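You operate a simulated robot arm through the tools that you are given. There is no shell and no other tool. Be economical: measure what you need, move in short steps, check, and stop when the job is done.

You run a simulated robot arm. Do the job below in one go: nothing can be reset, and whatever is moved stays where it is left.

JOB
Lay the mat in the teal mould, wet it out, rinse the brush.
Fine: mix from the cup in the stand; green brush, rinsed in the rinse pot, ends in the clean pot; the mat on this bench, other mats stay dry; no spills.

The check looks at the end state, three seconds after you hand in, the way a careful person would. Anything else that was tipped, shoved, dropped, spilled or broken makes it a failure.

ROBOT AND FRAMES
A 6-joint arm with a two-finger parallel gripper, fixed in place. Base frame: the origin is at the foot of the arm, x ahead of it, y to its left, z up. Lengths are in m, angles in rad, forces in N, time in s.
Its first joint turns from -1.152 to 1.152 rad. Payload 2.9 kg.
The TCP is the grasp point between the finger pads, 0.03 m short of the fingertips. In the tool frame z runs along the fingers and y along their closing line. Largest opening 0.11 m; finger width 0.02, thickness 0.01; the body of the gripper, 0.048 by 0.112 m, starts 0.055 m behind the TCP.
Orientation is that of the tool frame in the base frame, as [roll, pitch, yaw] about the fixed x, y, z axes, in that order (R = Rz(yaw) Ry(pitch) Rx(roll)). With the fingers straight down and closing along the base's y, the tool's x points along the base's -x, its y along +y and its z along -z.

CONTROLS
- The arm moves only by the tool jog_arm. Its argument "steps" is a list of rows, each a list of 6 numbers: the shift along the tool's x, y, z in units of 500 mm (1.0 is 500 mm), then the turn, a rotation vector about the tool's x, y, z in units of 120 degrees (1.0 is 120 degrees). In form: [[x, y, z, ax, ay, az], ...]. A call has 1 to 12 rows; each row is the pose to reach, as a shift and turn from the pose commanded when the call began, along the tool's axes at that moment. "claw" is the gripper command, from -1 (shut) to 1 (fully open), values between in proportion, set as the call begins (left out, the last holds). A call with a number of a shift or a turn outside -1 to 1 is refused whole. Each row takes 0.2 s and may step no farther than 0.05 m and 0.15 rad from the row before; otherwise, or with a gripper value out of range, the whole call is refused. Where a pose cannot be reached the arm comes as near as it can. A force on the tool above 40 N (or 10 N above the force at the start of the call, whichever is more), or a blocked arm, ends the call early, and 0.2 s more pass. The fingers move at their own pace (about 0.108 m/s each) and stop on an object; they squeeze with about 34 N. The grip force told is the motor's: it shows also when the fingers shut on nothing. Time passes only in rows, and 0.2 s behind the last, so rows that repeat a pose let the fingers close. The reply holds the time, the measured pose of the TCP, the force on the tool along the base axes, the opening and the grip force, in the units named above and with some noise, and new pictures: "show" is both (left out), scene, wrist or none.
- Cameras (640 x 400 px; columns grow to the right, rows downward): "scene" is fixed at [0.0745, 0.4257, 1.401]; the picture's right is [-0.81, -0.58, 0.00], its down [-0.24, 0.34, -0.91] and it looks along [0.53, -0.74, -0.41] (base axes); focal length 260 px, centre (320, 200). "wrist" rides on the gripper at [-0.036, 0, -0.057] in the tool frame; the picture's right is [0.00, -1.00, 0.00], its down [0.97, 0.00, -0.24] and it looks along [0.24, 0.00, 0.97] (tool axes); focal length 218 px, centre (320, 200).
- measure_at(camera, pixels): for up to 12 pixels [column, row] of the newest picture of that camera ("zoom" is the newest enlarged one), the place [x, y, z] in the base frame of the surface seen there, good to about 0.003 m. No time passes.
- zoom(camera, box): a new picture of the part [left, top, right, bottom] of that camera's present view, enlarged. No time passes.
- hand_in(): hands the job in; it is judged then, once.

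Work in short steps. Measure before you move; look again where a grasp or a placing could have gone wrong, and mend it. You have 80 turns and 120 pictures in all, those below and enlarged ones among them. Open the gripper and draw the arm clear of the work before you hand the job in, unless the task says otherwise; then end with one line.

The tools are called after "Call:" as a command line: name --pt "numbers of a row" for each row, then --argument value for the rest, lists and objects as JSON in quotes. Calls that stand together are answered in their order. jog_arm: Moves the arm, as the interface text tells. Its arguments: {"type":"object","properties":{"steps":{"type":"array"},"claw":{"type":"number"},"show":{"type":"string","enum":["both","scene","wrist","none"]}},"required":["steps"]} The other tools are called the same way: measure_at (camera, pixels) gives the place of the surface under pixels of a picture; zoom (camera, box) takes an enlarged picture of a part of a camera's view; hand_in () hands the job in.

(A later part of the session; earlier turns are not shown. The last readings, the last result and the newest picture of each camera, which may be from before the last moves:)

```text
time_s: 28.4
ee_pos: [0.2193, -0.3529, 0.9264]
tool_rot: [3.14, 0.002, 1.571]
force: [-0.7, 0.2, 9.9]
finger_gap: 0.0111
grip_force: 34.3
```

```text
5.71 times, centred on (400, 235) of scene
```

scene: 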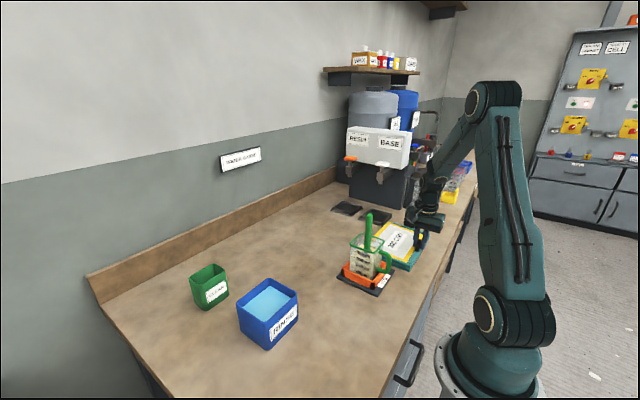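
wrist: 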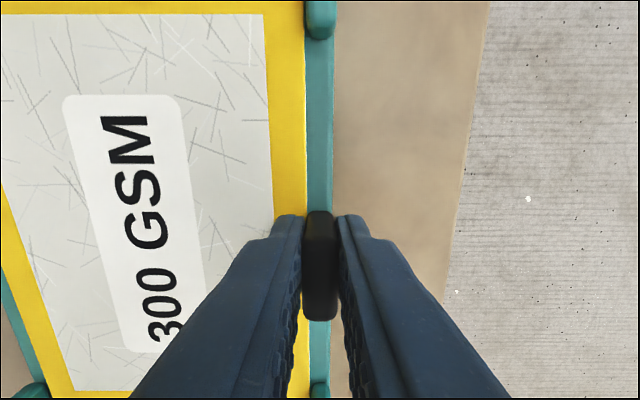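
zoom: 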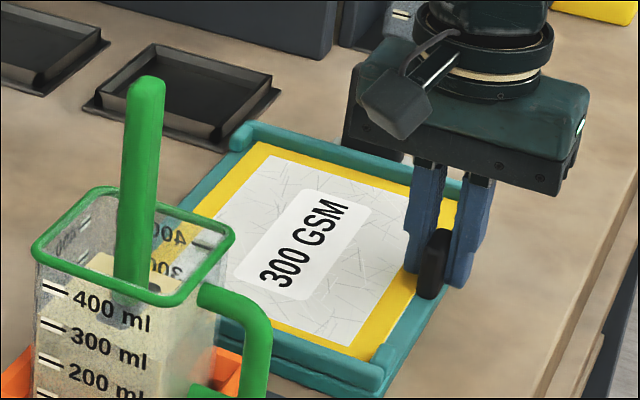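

The mat lies flat (z≈0.8965 all over). I release, rise, and turn the tool back while going above the brush.

Call:
jog_arm --pt "0 0 0 0 0 0" --pt "0 0 0 0 0 0" --pt "0 0 -0.06 0 0 0" --pt "0 0 -0.14 0 0 0" --pt "0 0 -0.23 0 0 0" --pt "0 0 -0.32 0 0 0" --pt "0 0 -0.41 0 0 0" --pt "0 0 -0.5 0 0 0" --pt "0 0 -0.56 0 0 -0.06" --claw -0.3 --show "none"

Call:
jog_arm --pt "0.03 0.015 0 0 0 -0.063" --pt "0.06 0.03 0 0 0 -0.126" --pt "0.09 0.045 0 0 0 -0.189" --pt "0.12 0.06 0 0 0 -0.252" --pt "0.15 0.075 0 0 0 -0.315" --pt "0.18 0.09 0 0 0 -0.378" --pt "0.21 0.105 0 0 0 -0.441" --pt "0.24 0.12 0 0 0 -0.504" --pt "0.27 0.135 0 0 0 -0.567" --pt "0.3 0.15 0 0 0 -0.63" --pt "0.33 0.165 0 0 0 -0.69" --show "both"

```text
time_s: 30.4
ee_pos: [0.2177, -0.3532, 1.2083]
tool_rot: [3.141, 0.001, 1.696]
force: [0.1, -0.1, -0.3]
finger_gap: 0.0383
grip_force: 0.0
```

```text
time_s: 32.8
ee_pos: [0.281, -0.1774, 1.2058]
tool_rot: [3.141, 0.002, -3.138]
force: [-0.3, 0.1, -0.4]
finger_gap: 0.0384
grip_force: 0.0
```

scene: 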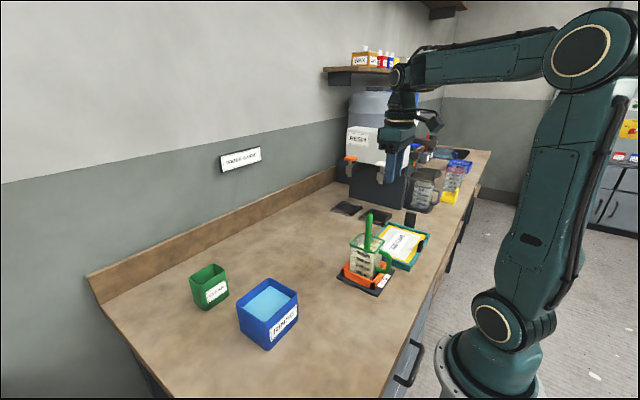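
wrist: 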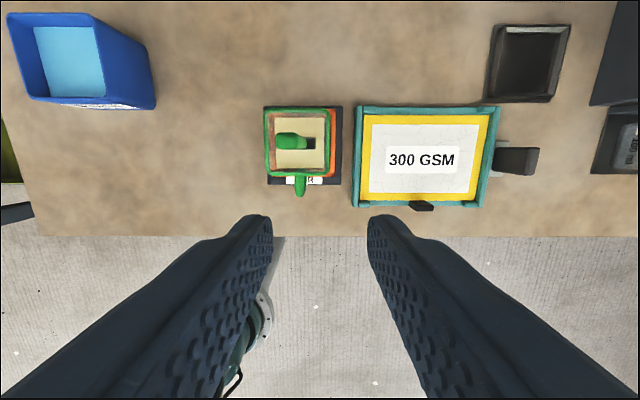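

The mat is flat inside the mould walls. I zoom in on the brush and pots and measure.

Call:
zoom --camera "wrist" --box '[250, 90, 350, 200]'

Call:
zoom --camera "scene" --box '[335, 200, 415, 300]'

Call:
measure_at --camera "wrist" --pixels '[[284, 140], [280, 135], [280, 147], [294, 134], [294, 147], [305, 143], [298, 141], [290, 160], [290, 122], [312, 160]]'

Call:
measure_at --camera "scene" --pixels '[[366, 213], [370, 213], [367, 215], [365, 230], [370, 230], [367, 245]]'

```text
3.64 times, centred on (300, 145) of wrist
```

zoom: 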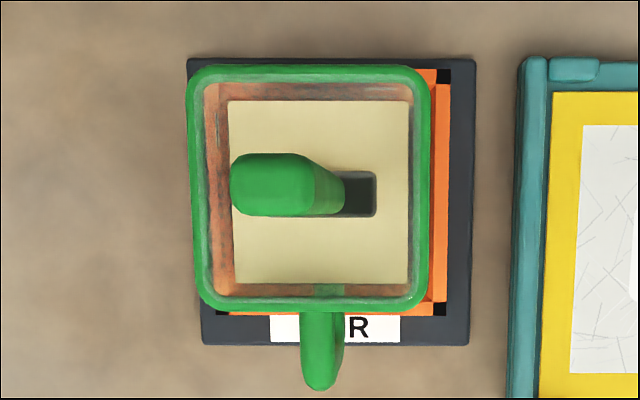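

```text
4.00 times, centred on (375, 250) of scene
```

zoom: 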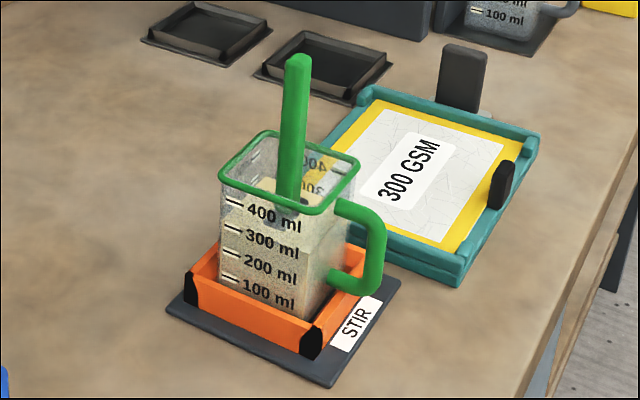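

```text
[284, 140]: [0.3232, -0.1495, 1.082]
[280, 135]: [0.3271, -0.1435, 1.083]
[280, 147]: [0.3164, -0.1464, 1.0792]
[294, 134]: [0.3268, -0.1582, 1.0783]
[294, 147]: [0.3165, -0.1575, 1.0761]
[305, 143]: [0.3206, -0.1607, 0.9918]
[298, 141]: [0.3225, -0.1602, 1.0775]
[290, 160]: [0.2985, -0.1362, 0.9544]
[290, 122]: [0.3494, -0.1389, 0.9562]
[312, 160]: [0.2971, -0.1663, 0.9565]
```

```text
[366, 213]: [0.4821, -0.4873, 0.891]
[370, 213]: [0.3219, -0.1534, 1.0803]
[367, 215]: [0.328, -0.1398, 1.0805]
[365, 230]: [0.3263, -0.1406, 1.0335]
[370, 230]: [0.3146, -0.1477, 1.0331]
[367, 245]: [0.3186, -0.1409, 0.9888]
```

The brush handle is upright: centre (0.322,-0.150), top z 1.083, about 0.013 x 0.020. I go above it, then down to z≈1.045, keeping the fingertips above the cup rim (0.993).

Call:
jog_arm --pt "-0.04 0.027 0 0 0 0" --pt "-0.082 0.0548 0 0 0 0" --pt "-0.082 0.0548 0.06 0 0 0" --pt "-0.082 0.0548 0.12 0 0 0" --claw 0 --show "wrist"

Call:
zoom --camera "wrist" --box '[240, 120, 400, 240]'

Call:
measure_at --camera "wrist" --pixels '[[320, 180], [310, 180], [330, 180], [320, 170], [320, 190], [315, 185]]'

```text
time_s: 33.8
ee_pos: [0.3227, -0.1514, 1.1476]
tool_rot: [3.141, 0.002, -3.141]
force: [-0.6, 0.1, -0.1]
finger_gap: 0.055
grip_force: 0.0
```

wrist: 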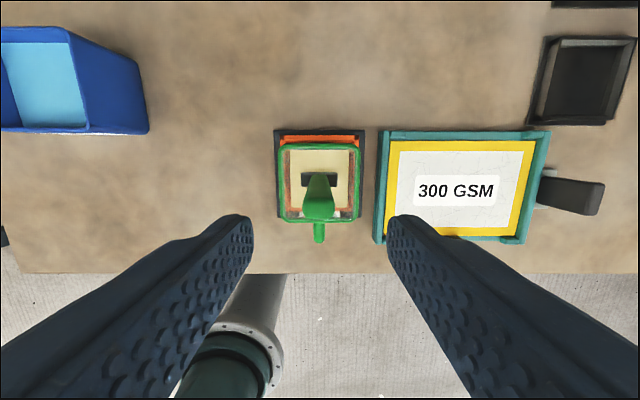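

```text
3.33 times, centred on (320, 180) of wrist
```

zoom: 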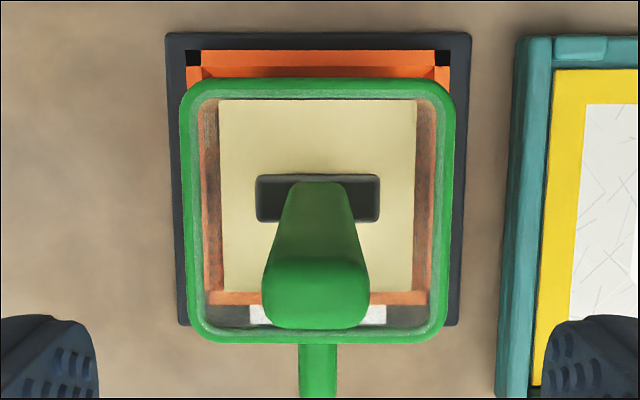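

```text
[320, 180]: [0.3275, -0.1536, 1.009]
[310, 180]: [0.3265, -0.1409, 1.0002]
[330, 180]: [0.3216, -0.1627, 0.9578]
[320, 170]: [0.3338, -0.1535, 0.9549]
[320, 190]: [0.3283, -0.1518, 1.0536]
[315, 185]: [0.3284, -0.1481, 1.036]
```

Handle at (318,197) is centred between the fingers; the brush head is ~0.04 wide in y. I descend and close on it.

Call:
jog_arm --pt "0 0 0.07 0 0 0" --pt "0 0 0.14 0 0 0" --pt "0 0 0.205 0 0 0" --show "none"

Call:
jog_arm --pt "0 0 0 0 0 0" --pt "0 0 0 0 0 0" --pt "0 0 0 0 0 0" --pt "0 0 0 0 0 0" --claw -1 --show "both"

```text
time_s: 34.6
ee_pos: [0.3201, -0.1517, 1.0438]
tool_rot: [3.141, 0.001, 3.142]
force: [-0.3, -0.4, -0.4]
finger_gap: 0.0551
grip_force: 0.1
```

```text
time_s: 35.6
ee_pos: [0.3209, -0.1497, 1.0437]
tool_rot: [3.141, 0.003, -3.14]
force: [-0.4, 0.1, -0.2]
finger_gap: 0.0194
grip_force: 33.7
```

scene: 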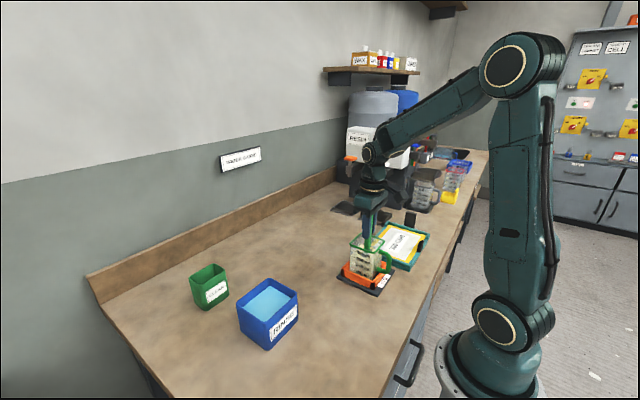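
wrist: 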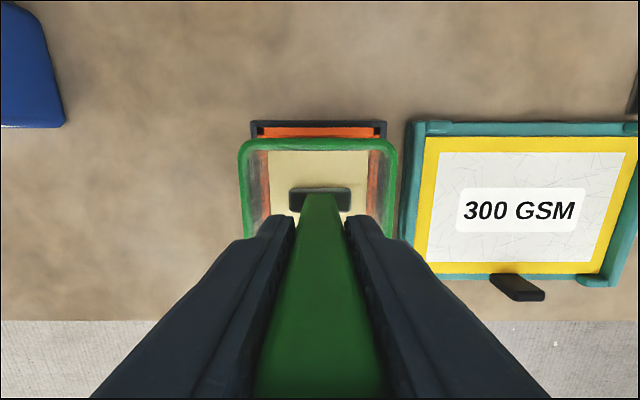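

Brush gripped (gap 0.0194). I lift straight up slowly ~60 mm, look at the head, and let it drain over the cup.

Call:
jog_arm --pt "0 0 -0.02 0 0 0" --pt "0 0 -0.04 0 0 0" --pt "0 0 -0.06 0 0 0" --pt "0 0 -0.08 0 0 0" --pt "0 0 -0.1 0 0 0" --pt "0 0 -0.12 0 0 0" --pt "0 0 -0.12 0 0 0" --show "both"

Call:
zoom --camera "scene" --box '[330, 190, 420, 300]'

```text
time_s: 37.2
ee_pos: [0.3195, -0.1501, 1.104]
tool_rot: [3.141, 0.002, -3.141]
force: [0.2, 0.7, -0.8]
finger_gap: 0.0198
grip_force: 34.2
```

scene: 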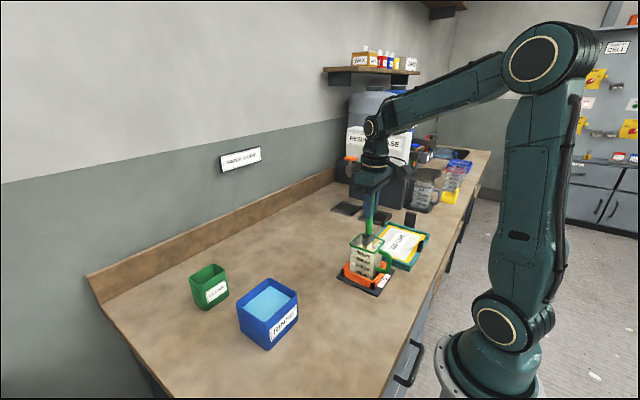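
wrist: 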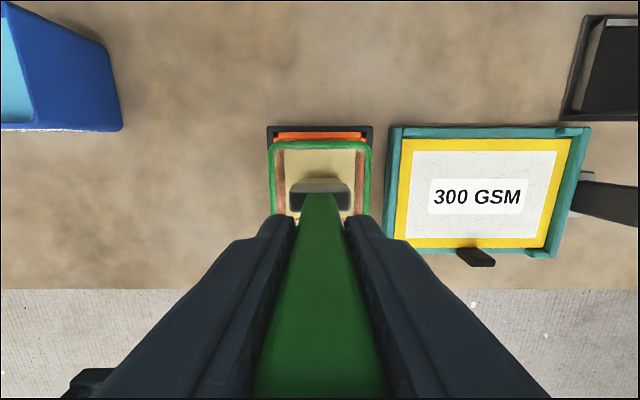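

```text
3.64 times, centred on (375, 245) of scene
```

zoom: 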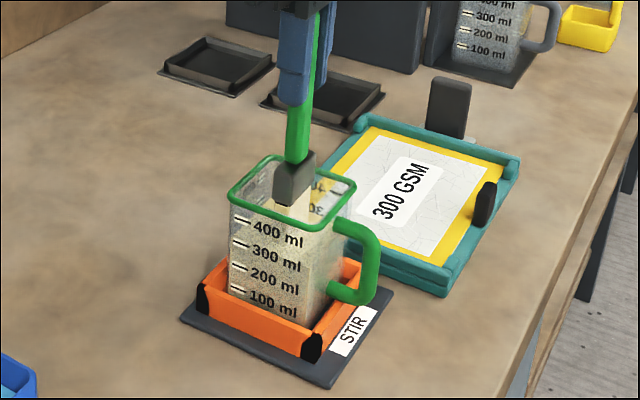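

The ferrule is out and the coated bristles are appearing. I lift 70 mm more and wait over the cup.

Call:
jog_arm --pt "0 0 -0.02 0 0 0" --pt "0 0 -0.04 0 0 0" --pt "0 0 -0.06 0 0 0" --pt "0 0 -0.08 0 0 0" --pt "0 0 -0.1 0 0 0" --pt "0 0 -0.12 0 0 0" --pt "0 0 -0.14 0 0 0" --pt "0 0 -0.14 0 0 0" --pt "0 0 -0.14 0 0 0" --pt "0 0 -0.14 0 0 0" --show "scene"

Call:
zoom --camera "scene" --box '[330, 170, 420, 280]'

```text
time_s: 39.4
ee_pos: [0.3202, -0.15, 1.1746]
tool_rot: [-3.141, 0.002, 3.14]
force: [-0.6, 0.3, -0.7]
finger_gap: 0.0192
grip_force: 34.2
```

scene: 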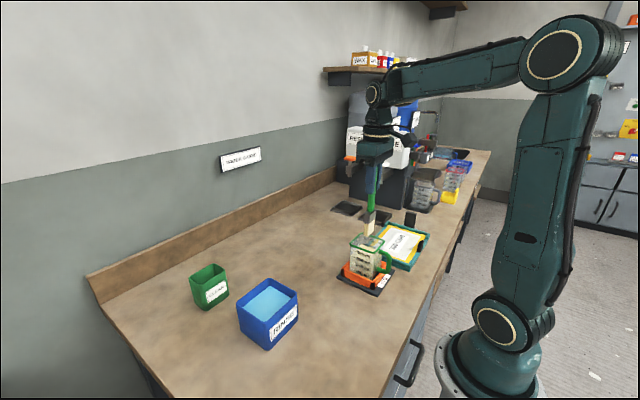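

```text
3.64 times, centred on (375, 225) of scene
```

zoom: 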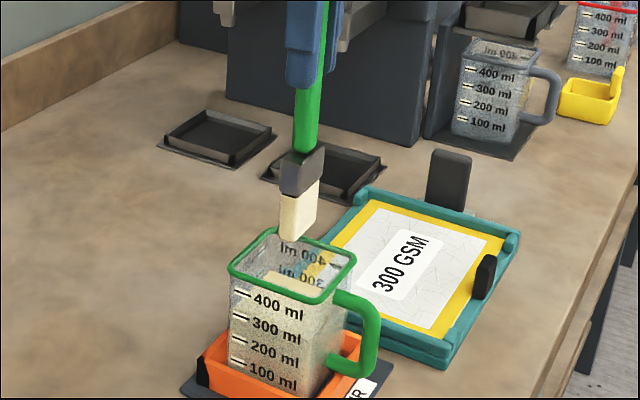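

I measure the bristle tip to know the tool-to-tip length.

Call:
measure_at --camera "zoom" --pixels '[[292, 236], [284, 232], [298, 230], [295, 205], [300, 175], [305, 150], [316, 190]]'

```text
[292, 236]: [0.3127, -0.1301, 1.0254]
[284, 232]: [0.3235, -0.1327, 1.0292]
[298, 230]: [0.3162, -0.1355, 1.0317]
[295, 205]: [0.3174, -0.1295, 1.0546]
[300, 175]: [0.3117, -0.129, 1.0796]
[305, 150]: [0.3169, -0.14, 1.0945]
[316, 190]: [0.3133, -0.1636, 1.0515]
```

The tip is 0.150 below the TCP (bristles 0.04 wide in y). I carry the brush over the mat's far left corner (0.35,-0.268) and lower to touch at TCP z≈1.046.

Call:
jog_arm --pt "-0.02 -0.08 0 0 0 0" --pt "-0.04 -0.16 0 0 0 0" --pt "-0.058 -0.236 0 0 0 0" --pt "-0.058 -0.236 0.08 0 0 0" --pt "-0.058 -0.236 0.16 0 0 0" --pt "-0.058 -0.236 0.22 0 0 0" --pt "-0.058 -0.236 0.25 0 0 0" --pt "-0.058 -0.236 0.258 0 0 0" --show "scene"

Call:
zoom --camera "scene" --box '[340, 180, 450, 290]'

```text
time_s: 41.2
ee_pos: [0.3506, -0.2688, 1.0467]
tool_rot: [-3.138, 0.006, -3.141]
force: [-5.1, 2.3, 26.3]
finger_gap: 0.0194
grip_force: 33.9
```

scene: 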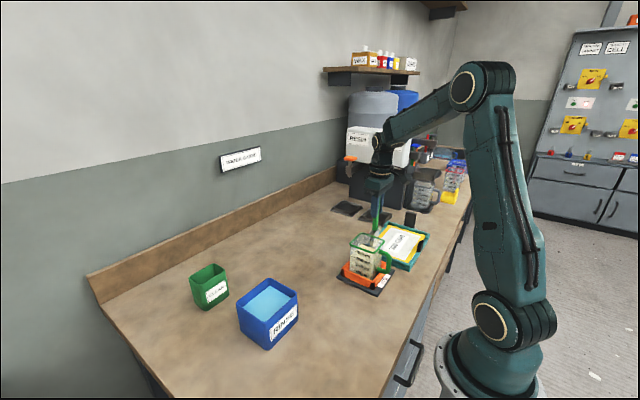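

```text
3.64 times, centred on (395, 235) of scene
```

zoom: 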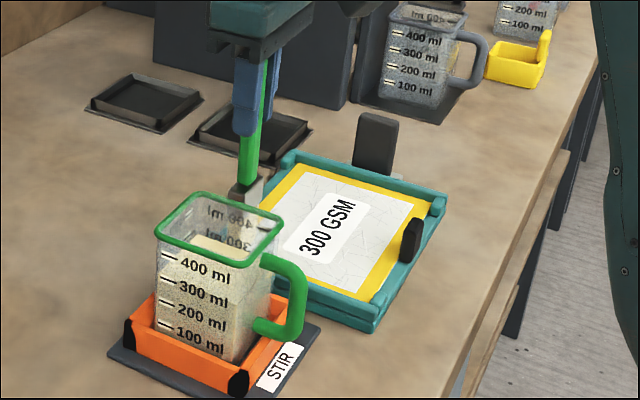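

Contact force is 26 N, a bit much; I lift 2 mm for light contact and stroke slowly toward the near edge (x 0.35→0.24).

Call:
jog_arm --pt "0 0 -0.004 0 0 0" --pt "0.03 0 -0.004 0 0 0" --pt "0.06 0 -0.004 0 0 0" --pt "0.09 0 -0.004 0 0 0" --pt "0.12 0 -0.004 0 0 0" --pt "0.15 0 -0.004 0 0 0" --pt "0.18 0 -0.004 0 0 0" --pt "0.21 0 -0.004 0 0 0" --show "both"

Call:
zoom --camera "scene" --box '[340, 180, 450, 290]'

```text
time_s: 43.0
ee_pos: [0.2436, -0.2694, 1.0481]
tool_rot: [3.14, -0.001, -3.138]
force: [3.3, 0.3, 11.3]
finger_gap: 0.0194
grip_force: 33.9
```

scene: 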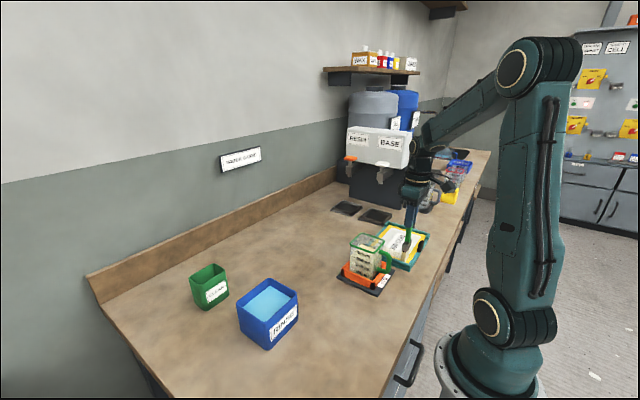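
wrist: 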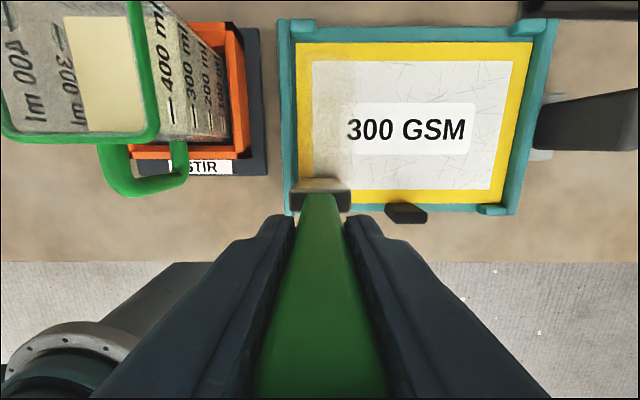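

```text
3.64 times, centred on (395, 235) of scene
```

zoom: 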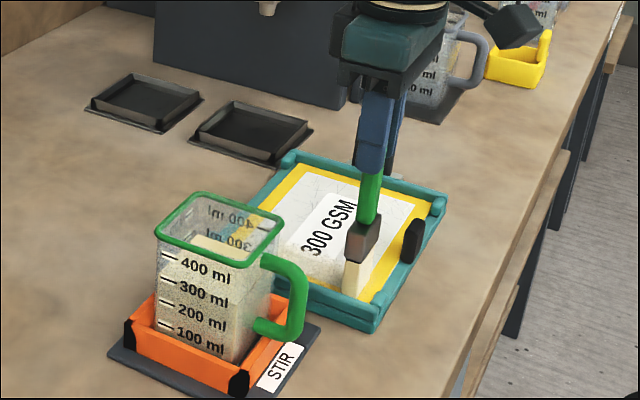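

A wet band shows along the mat's left side at (310,110) in the wrist view. I continue with two more strokes at y≈-0.30 and -0.33.

Call:
jog_arm --pt "0 -0.06 0 0 0 0" --pt "-0.043 -0.06 0 0 0 0" --pt "-0.086 -0.06 0 0 0 0" --pt "-0.129 -0.06 0 0 0 0" --pt "-0.172 -0.06 0 0 0 0" --pt "-0.212 -0.06 0 0 0 0" --pt "-0.212 -0.12 0 0 0 0" --pt "-0.172 -0.12 0 0 0 0" --pt "-0.129 -0.12 0 0 0 0" --pt "-0.086 -0.12 0 0 0 0" --pt "-0.043 -0.12 0 0 0 0" --pt "0 -0.12 0 0 0 0" --show "wrist"

```text
time_s: 45.6
ee_pos: [0.2462, -0.3275, 1.0477]
tool_rot: [3.141, 0.002, -3.139]
force: [2.9, 0.5, 12.3]
finger_gap: 0.0195
grip_force: 34.4
```

wrist: 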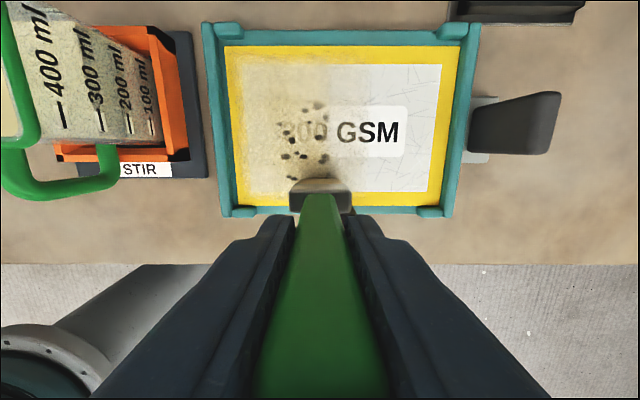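

Wetting spreads; dark specks show near (305,130). I zoom to understand them.

Call:
zoom --camera "wrist" --box '[210, 30, 470, 210]'

```text
2.22 times, centred on (340, 120) of wrist
```

zoom: 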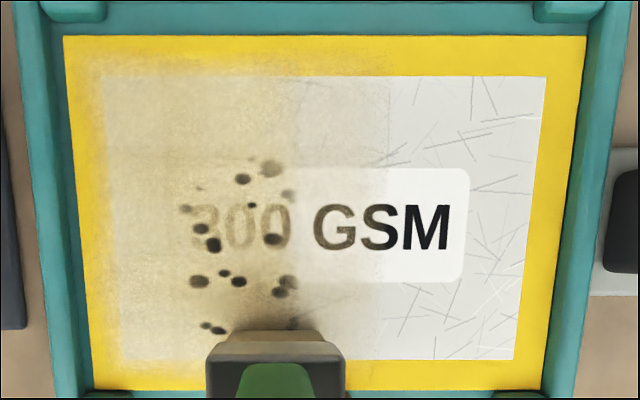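

The specks look like trapped air / dry spots to be worked out by more brushing. I continue with strokes at y≈-0.36 and -0.39.

Call:
jog_arm --pt "0 -0.06 0 0 0 0" --pt "-0.043 -0.06 0 0 0 0" --pt "-0.086 -0.06 0 0 0 0" --pt "-0.129 -0.06 0 0 0 0" --pt "-0.172 -0.06 0 0 0 0" --pt "-0.208 -0.06 0 0 0 0" --pt "-0.208 -0.12 0 0 0 0" --pt "-0.172 -0.12 0 0 0 0" --pt "-0.129 -0.12 0 0 0 0" --pt "-0.086 -0.12 0 0 0 0" --pt "-0.043 -0.12 0 0 0 0" --pt "0 -0.12 0 0 0 0" --show "wrist"

Call:
zoom --camera "wrist" --box '[140, 30, 400, 210]'

```text
time_s: 48.2
ee_pos: [0.246, -0.3887, 1.0465]
tool_rot: [-3.141, 0.0, -3.14]
force: [3.3, 0.7, 10.2]
finger_gap: 0.0192
grip_force: 33.7
```

wrist: 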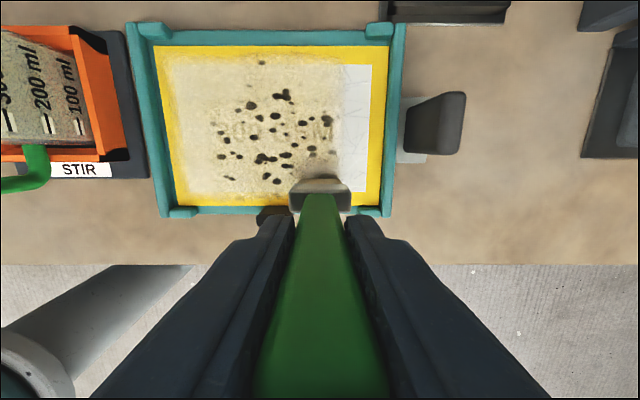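

```text
2.22 times, centred on (270, 120) of wrist
```

zoom: 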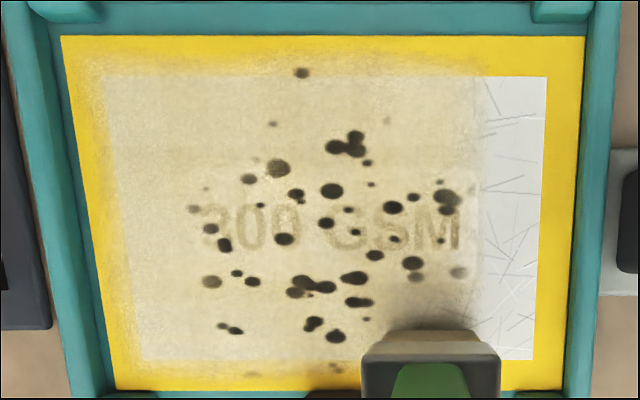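

The right strip (col ~355) is still dry. I stroke at y≈-0.416, then work back over the middle with strokes at y -0.37 and -0.34.

Call:
jog_arm --pt "0 -0.054 0 0 0 0" --pt "-0.043 -0.054 0 0 0 0" --pt "-0.086 -0.054 0 0 0 0" --pt "-0.129 -0.054 0 0 0 0" --pt "-0.172 -0.054 0 0 0 0" --pt "-0.208 -0.054 0 0 0 0" --pt "-0.208 0.03 0 0 0 0" --pt "-0.172 0.03 0 0 0 0" --pt "-0.129 0.03 0 0 0 0" --pt "-0.086 0.03 0 0 0 0" --pt "-0.043 0.03 0 0 0 0" --pt "0 0.03 0 0 0 0" --show "wrist"

Call:
zoom --camera "wrist" --box '[140, 30, 400, 210]'

```text
time_s: 50.8
ee_pos: [0.2466, -0.375, 1.0461]
tool_rot: [3.141, 0.002, -3.14]
force: [2.9, 0.2, 12.1]
finger_gap: 0.0193
grip_force: 34.0
```

wrist: 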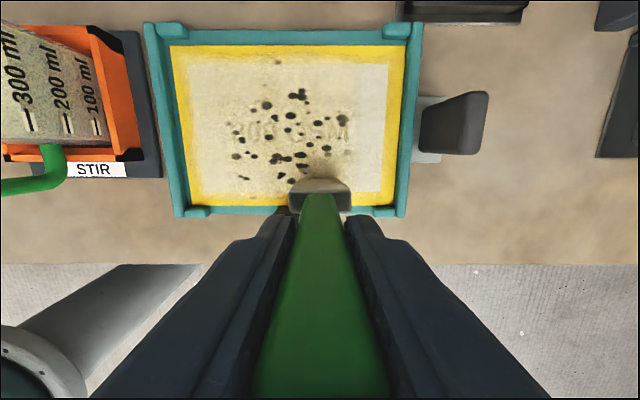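

```text
2.22 times, centred on (270, 120) of wrist
```

zoom: 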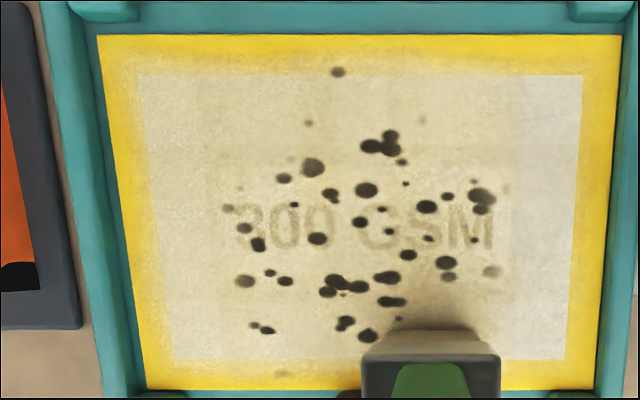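

The brush is running dry (right strip still pale). I lift, go back to the cup, and dip again.

Call:
jog_arm --pt "0 0 -0.08 0 0 0" --pt "0 0 -0.17 0 0 0" --pt "0 0 -0.262 0 0 0" --pt "-0.038 0.09 -0.262 0 0 0" --pt "-0.076 0.18 -0.262 0 0 0" --pt "-0.114 0.27 -0.262 0 0 0" --pt "-0.14 0.36 -0.262 0 0 0" --pt "-0.15 0.45 -0.262 0 0 0" --pt "-0.15 0.45 -0.262 0 0 0" --show "both"

Call:
zoom --camera "scene" --box '[330, 170, 440, 290]'

```text
time_s: 52.8
ee_pos: [0.3181, -0.1468, 1.1783]
tool_rot: [3.141, 0.001, 3.141]
force: [0.7, 0.5, -1.0]
finger_gap: 0.0193
grip_force: 34.1
```

scene: 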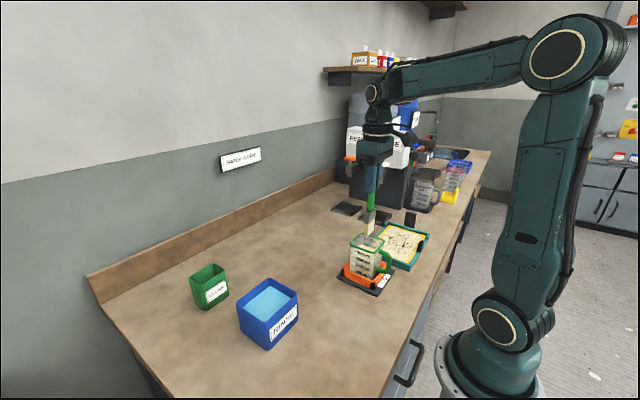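
wrist: 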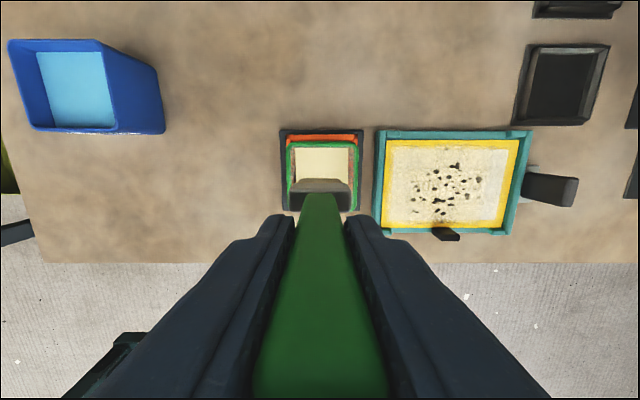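

```text
3.33 times, centred on (385, 230) of scene
```

zoom: 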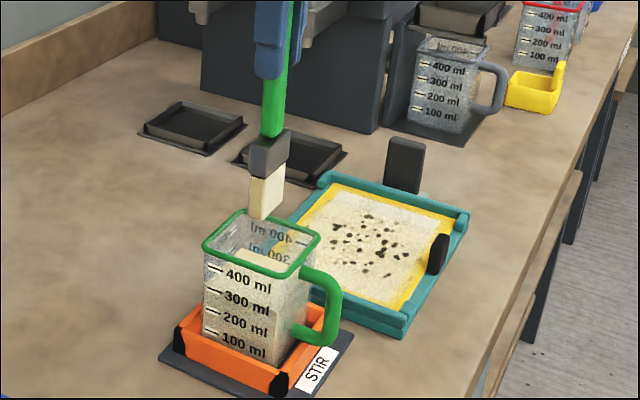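

No drips seen; the brush is over the cup. I dip to tip z≈0.905, pause, then raise slowly and drain.

Call:
jog_arm --pt "-0.006 -0.004 0.06 0 0 0" --pt "-0.006 -0.004 0.12 0 0 0" --pt "-0.006 -0.004 0.18 0 0 0" --pt "-0.006 -0.004 0.24 0 0 0" --pt "-0.006 -0.004 0.24 0 0 0" --pt "-0.006 -0.004 0.24 0 0 0" --pt "-0.006 -0.004 0.19 0 0 0" --pt "-0.006 -0.004 0.14 0 0 0" --pt "-0.006 -0.004 0.09 0 0 0" --pt "-0.006 -0.004 0.04 0 0 0" --pt "-0.006 -0.004 0 0 0 0" --pt "-0.006 -0.004 0 0 0 0" --show "none"

Call:
jog_arm --pt "0 0 0 0 0 0" --pt "0 0 0 0 0 0" --pt "0 0 0 0 0 0" --show "scene"

Call:
zoom --camera "scene" --box '[330, 170, 440, 290]'

```text
time_s: 55.4
ee_pos: [0.3236, -0.1504, 1.1776]
tool_rot: [-3.141, 0.002, -3.14]
force: [0.7, -0.5, -0.8]
finger_gap: 0.0196
grip_force: 34.3
```

```text
time_s: 56.2
ee_pos: [0.3251, -0.149, 1.177]
tool_rot: [-3.141, 0.002, -3.141]
force: [-0.5, -0.8, -0.7]
finger_gap: 0.0194
grip_force: 34.4
```

scene: 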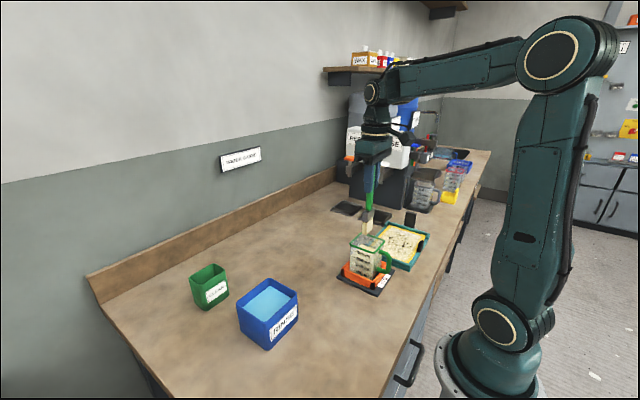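

```text
3.33 times, centred on (385, 230) of scene
```

zoom: 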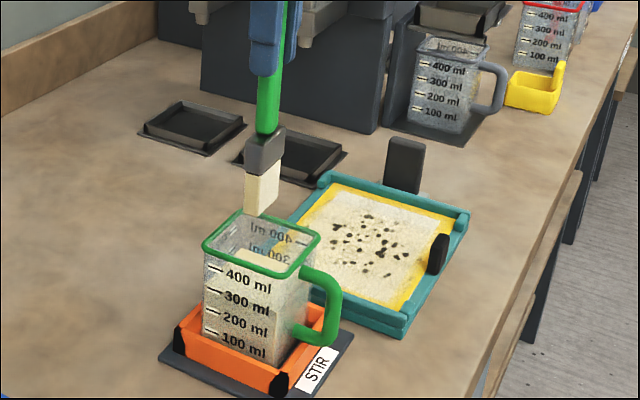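

Loaded again. I go to the mat's right far corner (0.35,-0.416) and lower to the same light contact height.

Call:
jog_arm --pt "-0.01 -0.09 0 0 0 0" --pt "-0.02 -0.18 0 0 0 0" --pt "-0.03 -0.27 0 0 0 0" --pt "-0.04 -0.36 0 0 0 0" --pt "-0.05 -0.45 0 0 0 0" --pt "-0.05 -0.533 0 0 0 0" --pt "-0.05 -0.533 0.09 0 0 0" --pt "-0.05 -0.533 0.18 0 0 0" --pt "-0.05 -0.533 0.24 0 0 0" --pt "-0.05 -0.533 0.262 0 0 0" --show "none"

Call:
jog_arm --pt "0.043 0 0 0 0 0" --pt "0.086 0 0 0 0 0" --pt "0.129 0 0 0 0 0" --pt "0.172 0 0 0 0 0" --pt "0.215 0 0 0 0 0" --pt "0.215 0.06 0 0 0 0" --pt "0.172 0.06 0 0 0 0" --pt "0.129 0.06 0 0 0 0" --pt "0.086 0.06 0 0 0 0" --pt "0.043 0.06 0 0 0 0" --pt "0 0.06 0 0 0 0" --show "none"

Call:
jog_arm --pt "0 0.06 0 0 0 0" --pt "0.043 0.06 0 0 0 0" --pt "0.086 0.06 0 0 0 0" --pt "0.129 0.06 0 0 0 0" --pt "0.172 0.06 0 0 0 0" --pt "0.215 0.06 0 0 0 0" --show "wrist"

Call:
zoom --camera "wrist" --box '[140, 30, 440, 210]'

```text
time_s: 58.4
ee_pos: [0.3469, -0.4185, 1.0476]
tool_rot: [-3.14, 0.0, -3.139]
force: [0.0, -0.3, 0.4]
finger_gap: 0.0194
grip_force: 34.2
```

```text
time_s: 60.8
ee_pos: [0.3496, -0.3871, 1.0466]
tool_rot: [3.14, 0.001, 3.141]
force: [-0.7, -0.4, 2.4]
finger_gap: 0.0193
grip_force: 33.7
```

```text
time_s: 62.2
ee_pos: [0.2401, -0.3571, 1.0463]
tool_rot: [-3.141, 0.003, -3.14]
force: [2.1, 0.1, 9.5]
finger_gap: 0.0194
grip_force: 34.1
```

wrist: 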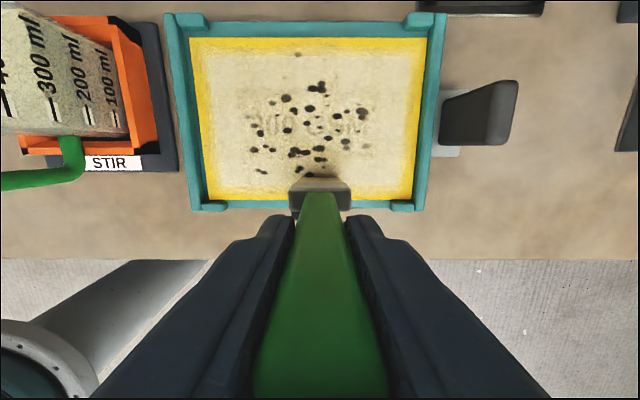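

```text
2.13 times, centred on (290, 120) of wrist
```

zoom: 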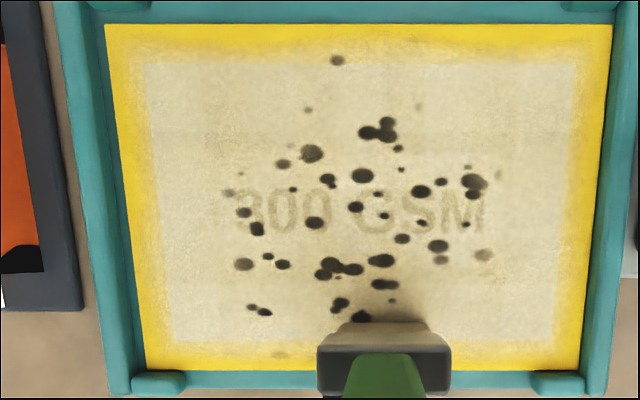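

The whole mat is now evenly wet but the dark spots persist; I test whether a slower stroke with a little more pressure at y≈-0.345 works them out.

Call:
jog_arm --pt "-0.01 0.024 0.002 0 0 0" --pt "-0.03 0.024 0.003 0 0 0" --pt "-0.05 0.024 0.003 0 0 0" --pt "-0.07 0.024 0.003 0 0 0" --pt "-0.09 0.024 0.004 0 0 0" --pt "-0.11 0.024 0.004 0 0 0" --pt "-0.13 0.024 0.005 0 0 0" --pt "-0.15 0.024 0.005 0 0 0" --pt "-0.17 0.024 0.006 0 0 0" --pt "-0.19 0.024 0.006 0 0 0" --pt "-0.21 0.024 0.006 0 0 0" --show "wrist"

Call:
jog_arm --pt "0.04 0 -0.002 0 0 0" --pt "0.08 0 -0.002 0 0 0" --pt "0.12 0 -0.003 0 0 0" --pt "0.16 0 -0.004 0 0 0" --pt "0.2 0 -0.005 0 0 0" --show "wrist"

Call:
zoom --camera "wrist" --box '[140, 30, 440, 210]'

```text
time_s: 64.6
ee_pos: [0.3454, -0.3454, 1.0444]
tool_rot: [3.141, 0.002, 3.142]
force: [-4.8, -0.1, 17.2]
finger_gap: 0.0194
grip_force: 33.6
```

wrist: 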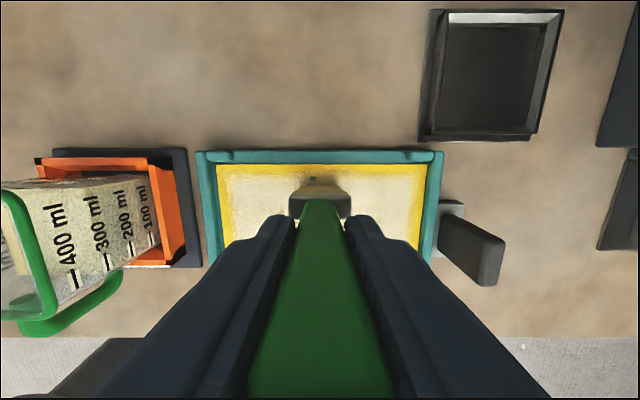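

```text
time_s: 65.8
ee_pos: [0.2455, -0.3449, 1.0453]
tool_rot: [3.139, 0.0, 3.14]
force: [0.8, -0.1, 3.5]
finger_gap: 0.0194
grip_force: 34.0
```

wrist: 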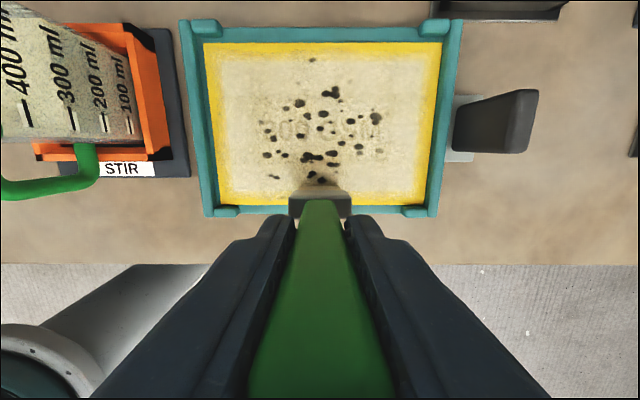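

```text
2.13 times, centred on (290, 120) of wrist
```

zoom: 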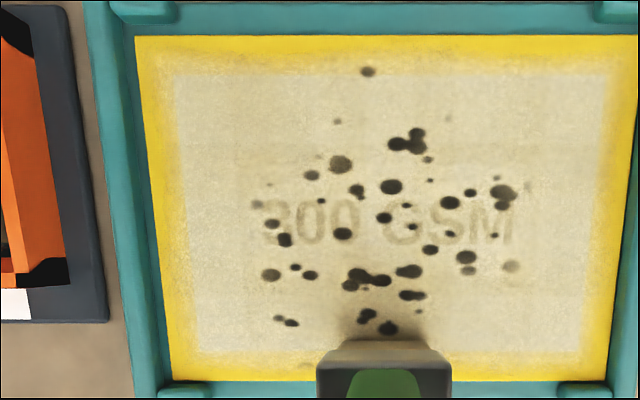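

The spots don't change with brushing, so they appear to be part of the wet-mat surface. I now wet the border: near edge, left edge, far edge, right edge.

Call:
jog_arm --pt "0.016 0 0 0 0 0" --pt "0.016 0.055 0 0 0 0" --pt "0.016 0.11 0 0 0 0" --pt "0.016 0.16 0 0 0 0" --pt "-0.03 0.16 0 0 0 0" --pt "-0.08 0.16 0.001 0 0 0" --pt "-0.13 0.16 0.002 0 0 0" --pt "-0.18 0.16 0.003 0 0 0" --pt "-0.22 0.16 0.003 0 0 0" --pt "-0.22 0.1 0.003 0 0 0" --pt "-0.22 0.04 0.003 0 0 0" --pt "-0.22 -0.02 0.003 0 0 0" --show "none"

Call:
jog_arm --pt "0 -0.06 0 0 0 0" --pt "0 -0.124 0 0 0 0" --pt "0.05 -0.124 0 0 0 0" --pt "0.1 -0.124 -0.001 0 0 0" --pt "0.15 -0.124 -0.002 0 0 0" --pt "0.2 -0.124 -0.003 0 0 0" --pt "0.236 -0.124 -0.003 0 0 0" --pt "0.236 -0.07 -0.003 0 0 0" --pt "0.236 -0.01 -0.003 0 0 0" --pt "0.236 0.04 -0.003 0 0 0" --show "both"

Call:
zoom --camera "wrist" --box '[140, 20, 440, 220]'

```text
time_s: 68.4
ee_pos: [0.3559, -0.3555, 1.0446]
tool_rot: [-3.139, 0.001, -3.14]
force: [0.2, 3.7, 10.0]
finger_gap: 0.0196
grip_force: 34.3
```

```text
time_s: 70.6
ee_pos: [0.239, -0.3355, 1.0451]
tool_rot: [-3.141, 0.002, -3.14]
force: [0.7, -0.3, -0.2]
finger_gap: 0.0193
grip_force: 33.5
```

scene: 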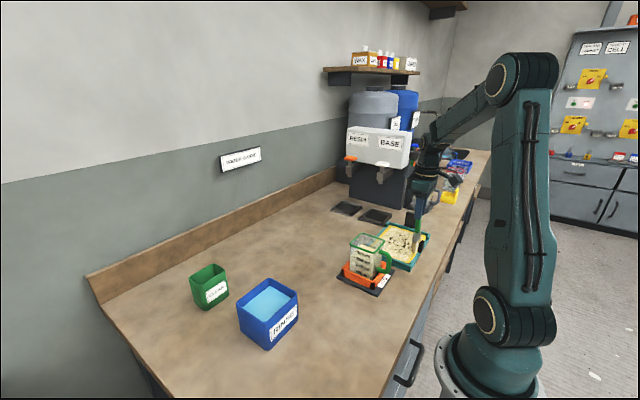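
wrist: 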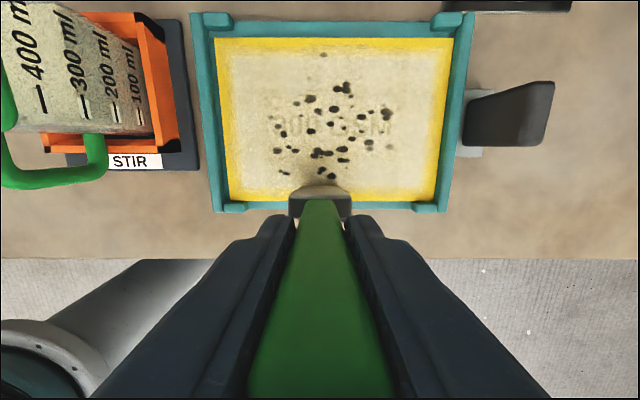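

```text
2.00 times, centred on (290, 120) of wrist
```

zoom: 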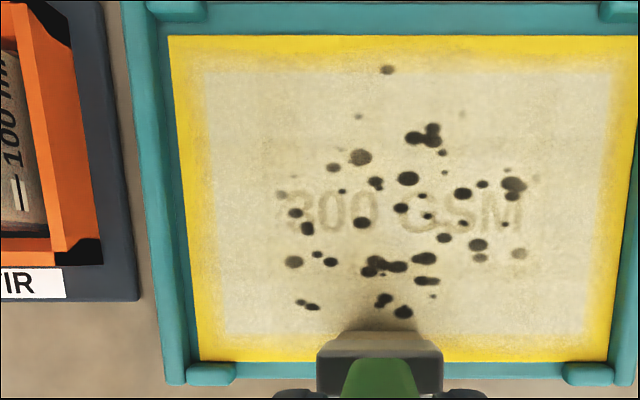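

I test one dab (stipple) on the spot cluster at wrist (344,88); first locate it.

Call:
measure_at --camera "wrist" --pixels '[[344, 88], [330, 152], [385, 113], [290, 150], [323, 55]]'

```text
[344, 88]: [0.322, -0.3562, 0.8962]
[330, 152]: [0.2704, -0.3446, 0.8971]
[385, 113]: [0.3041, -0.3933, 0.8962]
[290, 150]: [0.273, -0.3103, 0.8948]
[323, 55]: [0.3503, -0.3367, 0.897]
```

Call:
jog_arm --pt "0 0 -0.03 0 0 0" --pt "-0.063 -0.018 -0.03 0 0 0" --pt "-0.063 -0.018 -0.01 0 0 0" --pt "-0.063 -0.018 0.004 0 0 0" --pt "-0.063 -0.018 0.004 0 0 0" --pt "-0.063 -0.018 -0.03 0 0 0" --pt "-0.063 -0.018 -0.01 0 0 0" --pt "-0.063 -0.018 0.004 0 0 0" --pt "-0.063 -0.018 0.004 0 0 0" --pt "-0.063 -0.018 -0.03 0 0 0" --pt "0 0 -0.03 0 0 0" --show "wrist"

Call:
zoom --camera "wrist" --box '[140, 20, 440, 220]'

```text
time_s: 73.0
ee_pos: [0.2381, -0.3358, 1.0613]
tool_rot: [3.141, 0.001, -3.139]
force: [0.0, -0.1, -0.3]
finger_gap: 0.0194
grip_force: 34.0
```

wrist: 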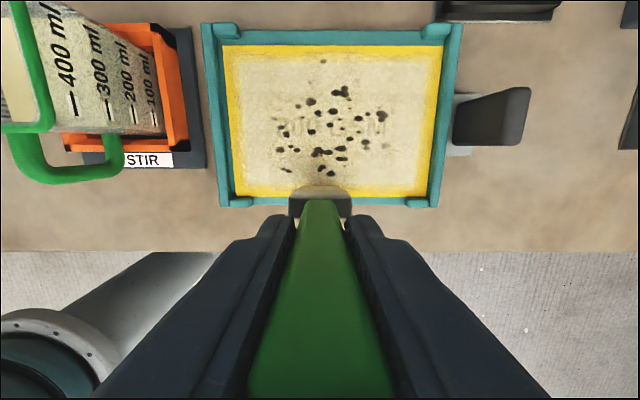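

```text
2.00 times, centred on (290, 120) of wrist
```

zoom: 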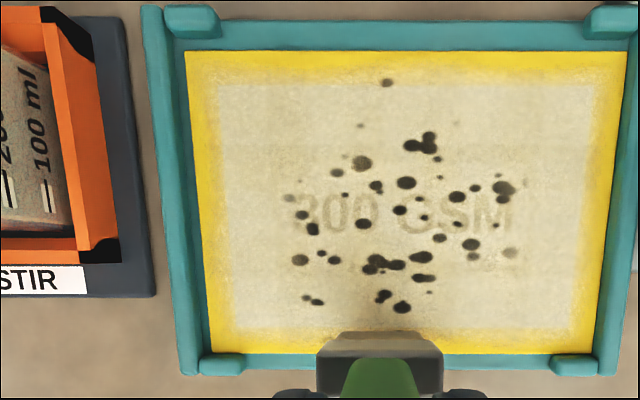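

The spots are static, so I take the mat as wet out. I lift the brush, pass over the cup (pausing there in case it drips), then on toward the rinse pot.

Call:
jog_arm --pt "0 0 -0.08 0 0 0" --pt "0 0 -0.17 0 0 0" --pt "0 0 -0.25 0 0 0" --pt "-0.04 0.09 -0.25 0 0 0" --pt "-0.08 0.18 -0.25 0 0 0" --pt "-0.12 0.27 -0.25 0 0 0" --pt "-0.15 0.35 -0.25 0 0 0" --pt "-0.168 0.372 -0.25 0 0 0" --pt "-0.168 0.372 -0.25 0 0 0" --pt "-0.168 0.372 -0.25 0 0 0" --show "both"

Call:
measure_at --camera "scene" --pixels '[[268, 279], [297, 290], [270, 318], [238, 307], [268, 300], [205, 265], [227, 272], [207, 284], [190, 278], [209, 273]]'

Call:
zoom --camera "scene" --box '[180, 190, 440, 360]'

```text
time_s: 75.2
ee_pos: [0.3208, -0.15, 1.1873]
tool_rot: [3.142, 0.001, 3.141]
force: [-0.8, -0.3, -0.4]
finger_gap: 0.0193
grip_force: 34.6
```

scene: 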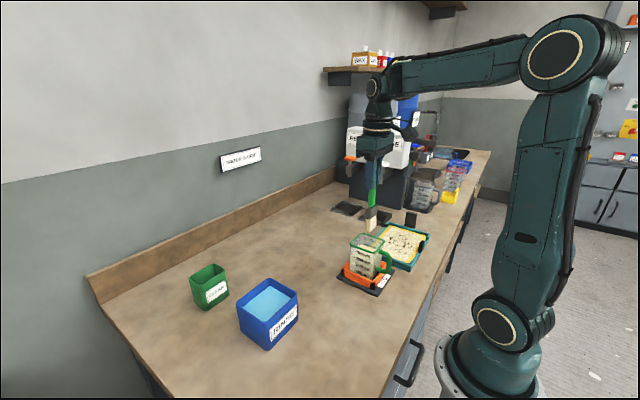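
wrist: 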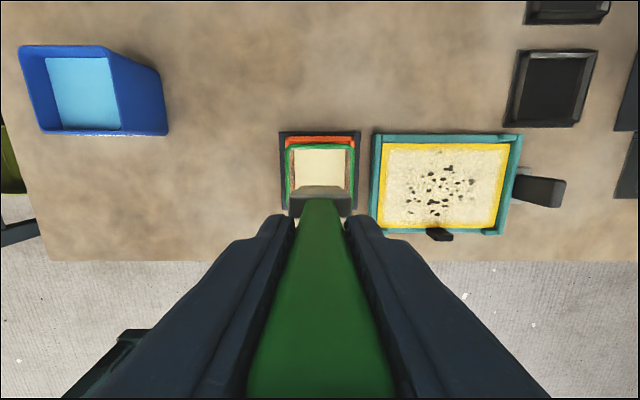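

```text
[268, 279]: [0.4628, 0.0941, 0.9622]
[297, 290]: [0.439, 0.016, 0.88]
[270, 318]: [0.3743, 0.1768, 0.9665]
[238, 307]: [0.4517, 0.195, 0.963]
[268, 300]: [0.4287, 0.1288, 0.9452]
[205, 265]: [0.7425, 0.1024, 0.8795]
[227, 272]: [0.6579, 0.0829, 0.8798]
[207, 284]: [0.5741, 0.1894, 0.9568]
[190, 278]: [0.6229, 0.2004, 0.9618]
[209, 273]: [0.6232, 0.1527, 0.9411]
```

```text
2.35 times, centred on (310, 275) of scene
```

zoom: 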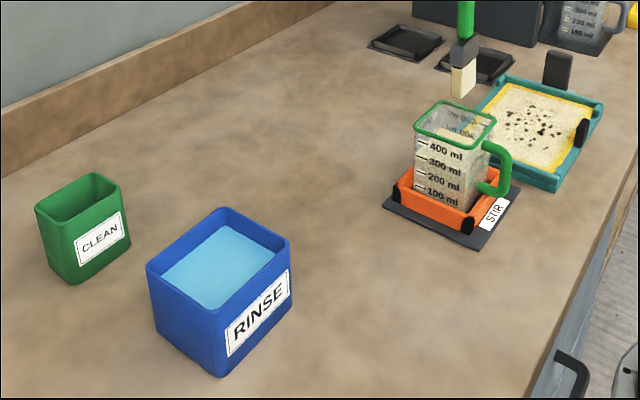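

No drips seen. I measure the rims of both pots from the zoom.

Call:
measure_at --camera "zoom" --pixels '[[228, 211], [287, 242], [220, 317], [150, 267], [190, 238], [255, 280], [210, 262], [97, 176], [117, 190], [62, 219], [37, 207], [78, 205]]'

Call:
measure_at --camera "wrist" --pixels '[[50, 57], [108, 57], [118, 130], [62, 130], [20, 48], [35, 130], [85, 95]]'

```text
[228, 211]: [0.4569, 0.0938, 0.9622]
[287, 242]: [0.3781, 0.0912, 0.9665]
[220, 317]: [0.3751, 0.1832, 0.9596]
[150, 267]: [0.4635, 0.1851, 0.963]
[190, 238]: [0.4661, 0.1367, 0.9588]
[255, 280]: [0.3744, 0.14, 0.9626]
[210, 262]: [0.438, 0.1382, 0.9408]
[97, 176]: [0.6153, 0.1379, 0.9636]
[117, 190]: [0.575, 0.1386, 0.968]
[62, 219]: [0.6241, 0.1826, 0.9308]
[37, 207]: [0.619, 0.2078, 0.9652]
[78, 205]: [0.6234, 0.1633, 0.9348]
```

```text
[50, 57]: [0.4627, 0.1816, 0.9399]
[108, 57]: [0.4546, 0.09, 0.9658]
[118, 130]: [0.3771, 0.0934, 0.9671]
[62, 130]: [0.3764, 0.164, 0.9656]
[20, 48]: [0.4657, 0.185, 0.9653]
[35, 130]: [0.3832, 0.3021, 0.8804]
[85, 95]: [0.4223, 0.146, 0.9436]
```

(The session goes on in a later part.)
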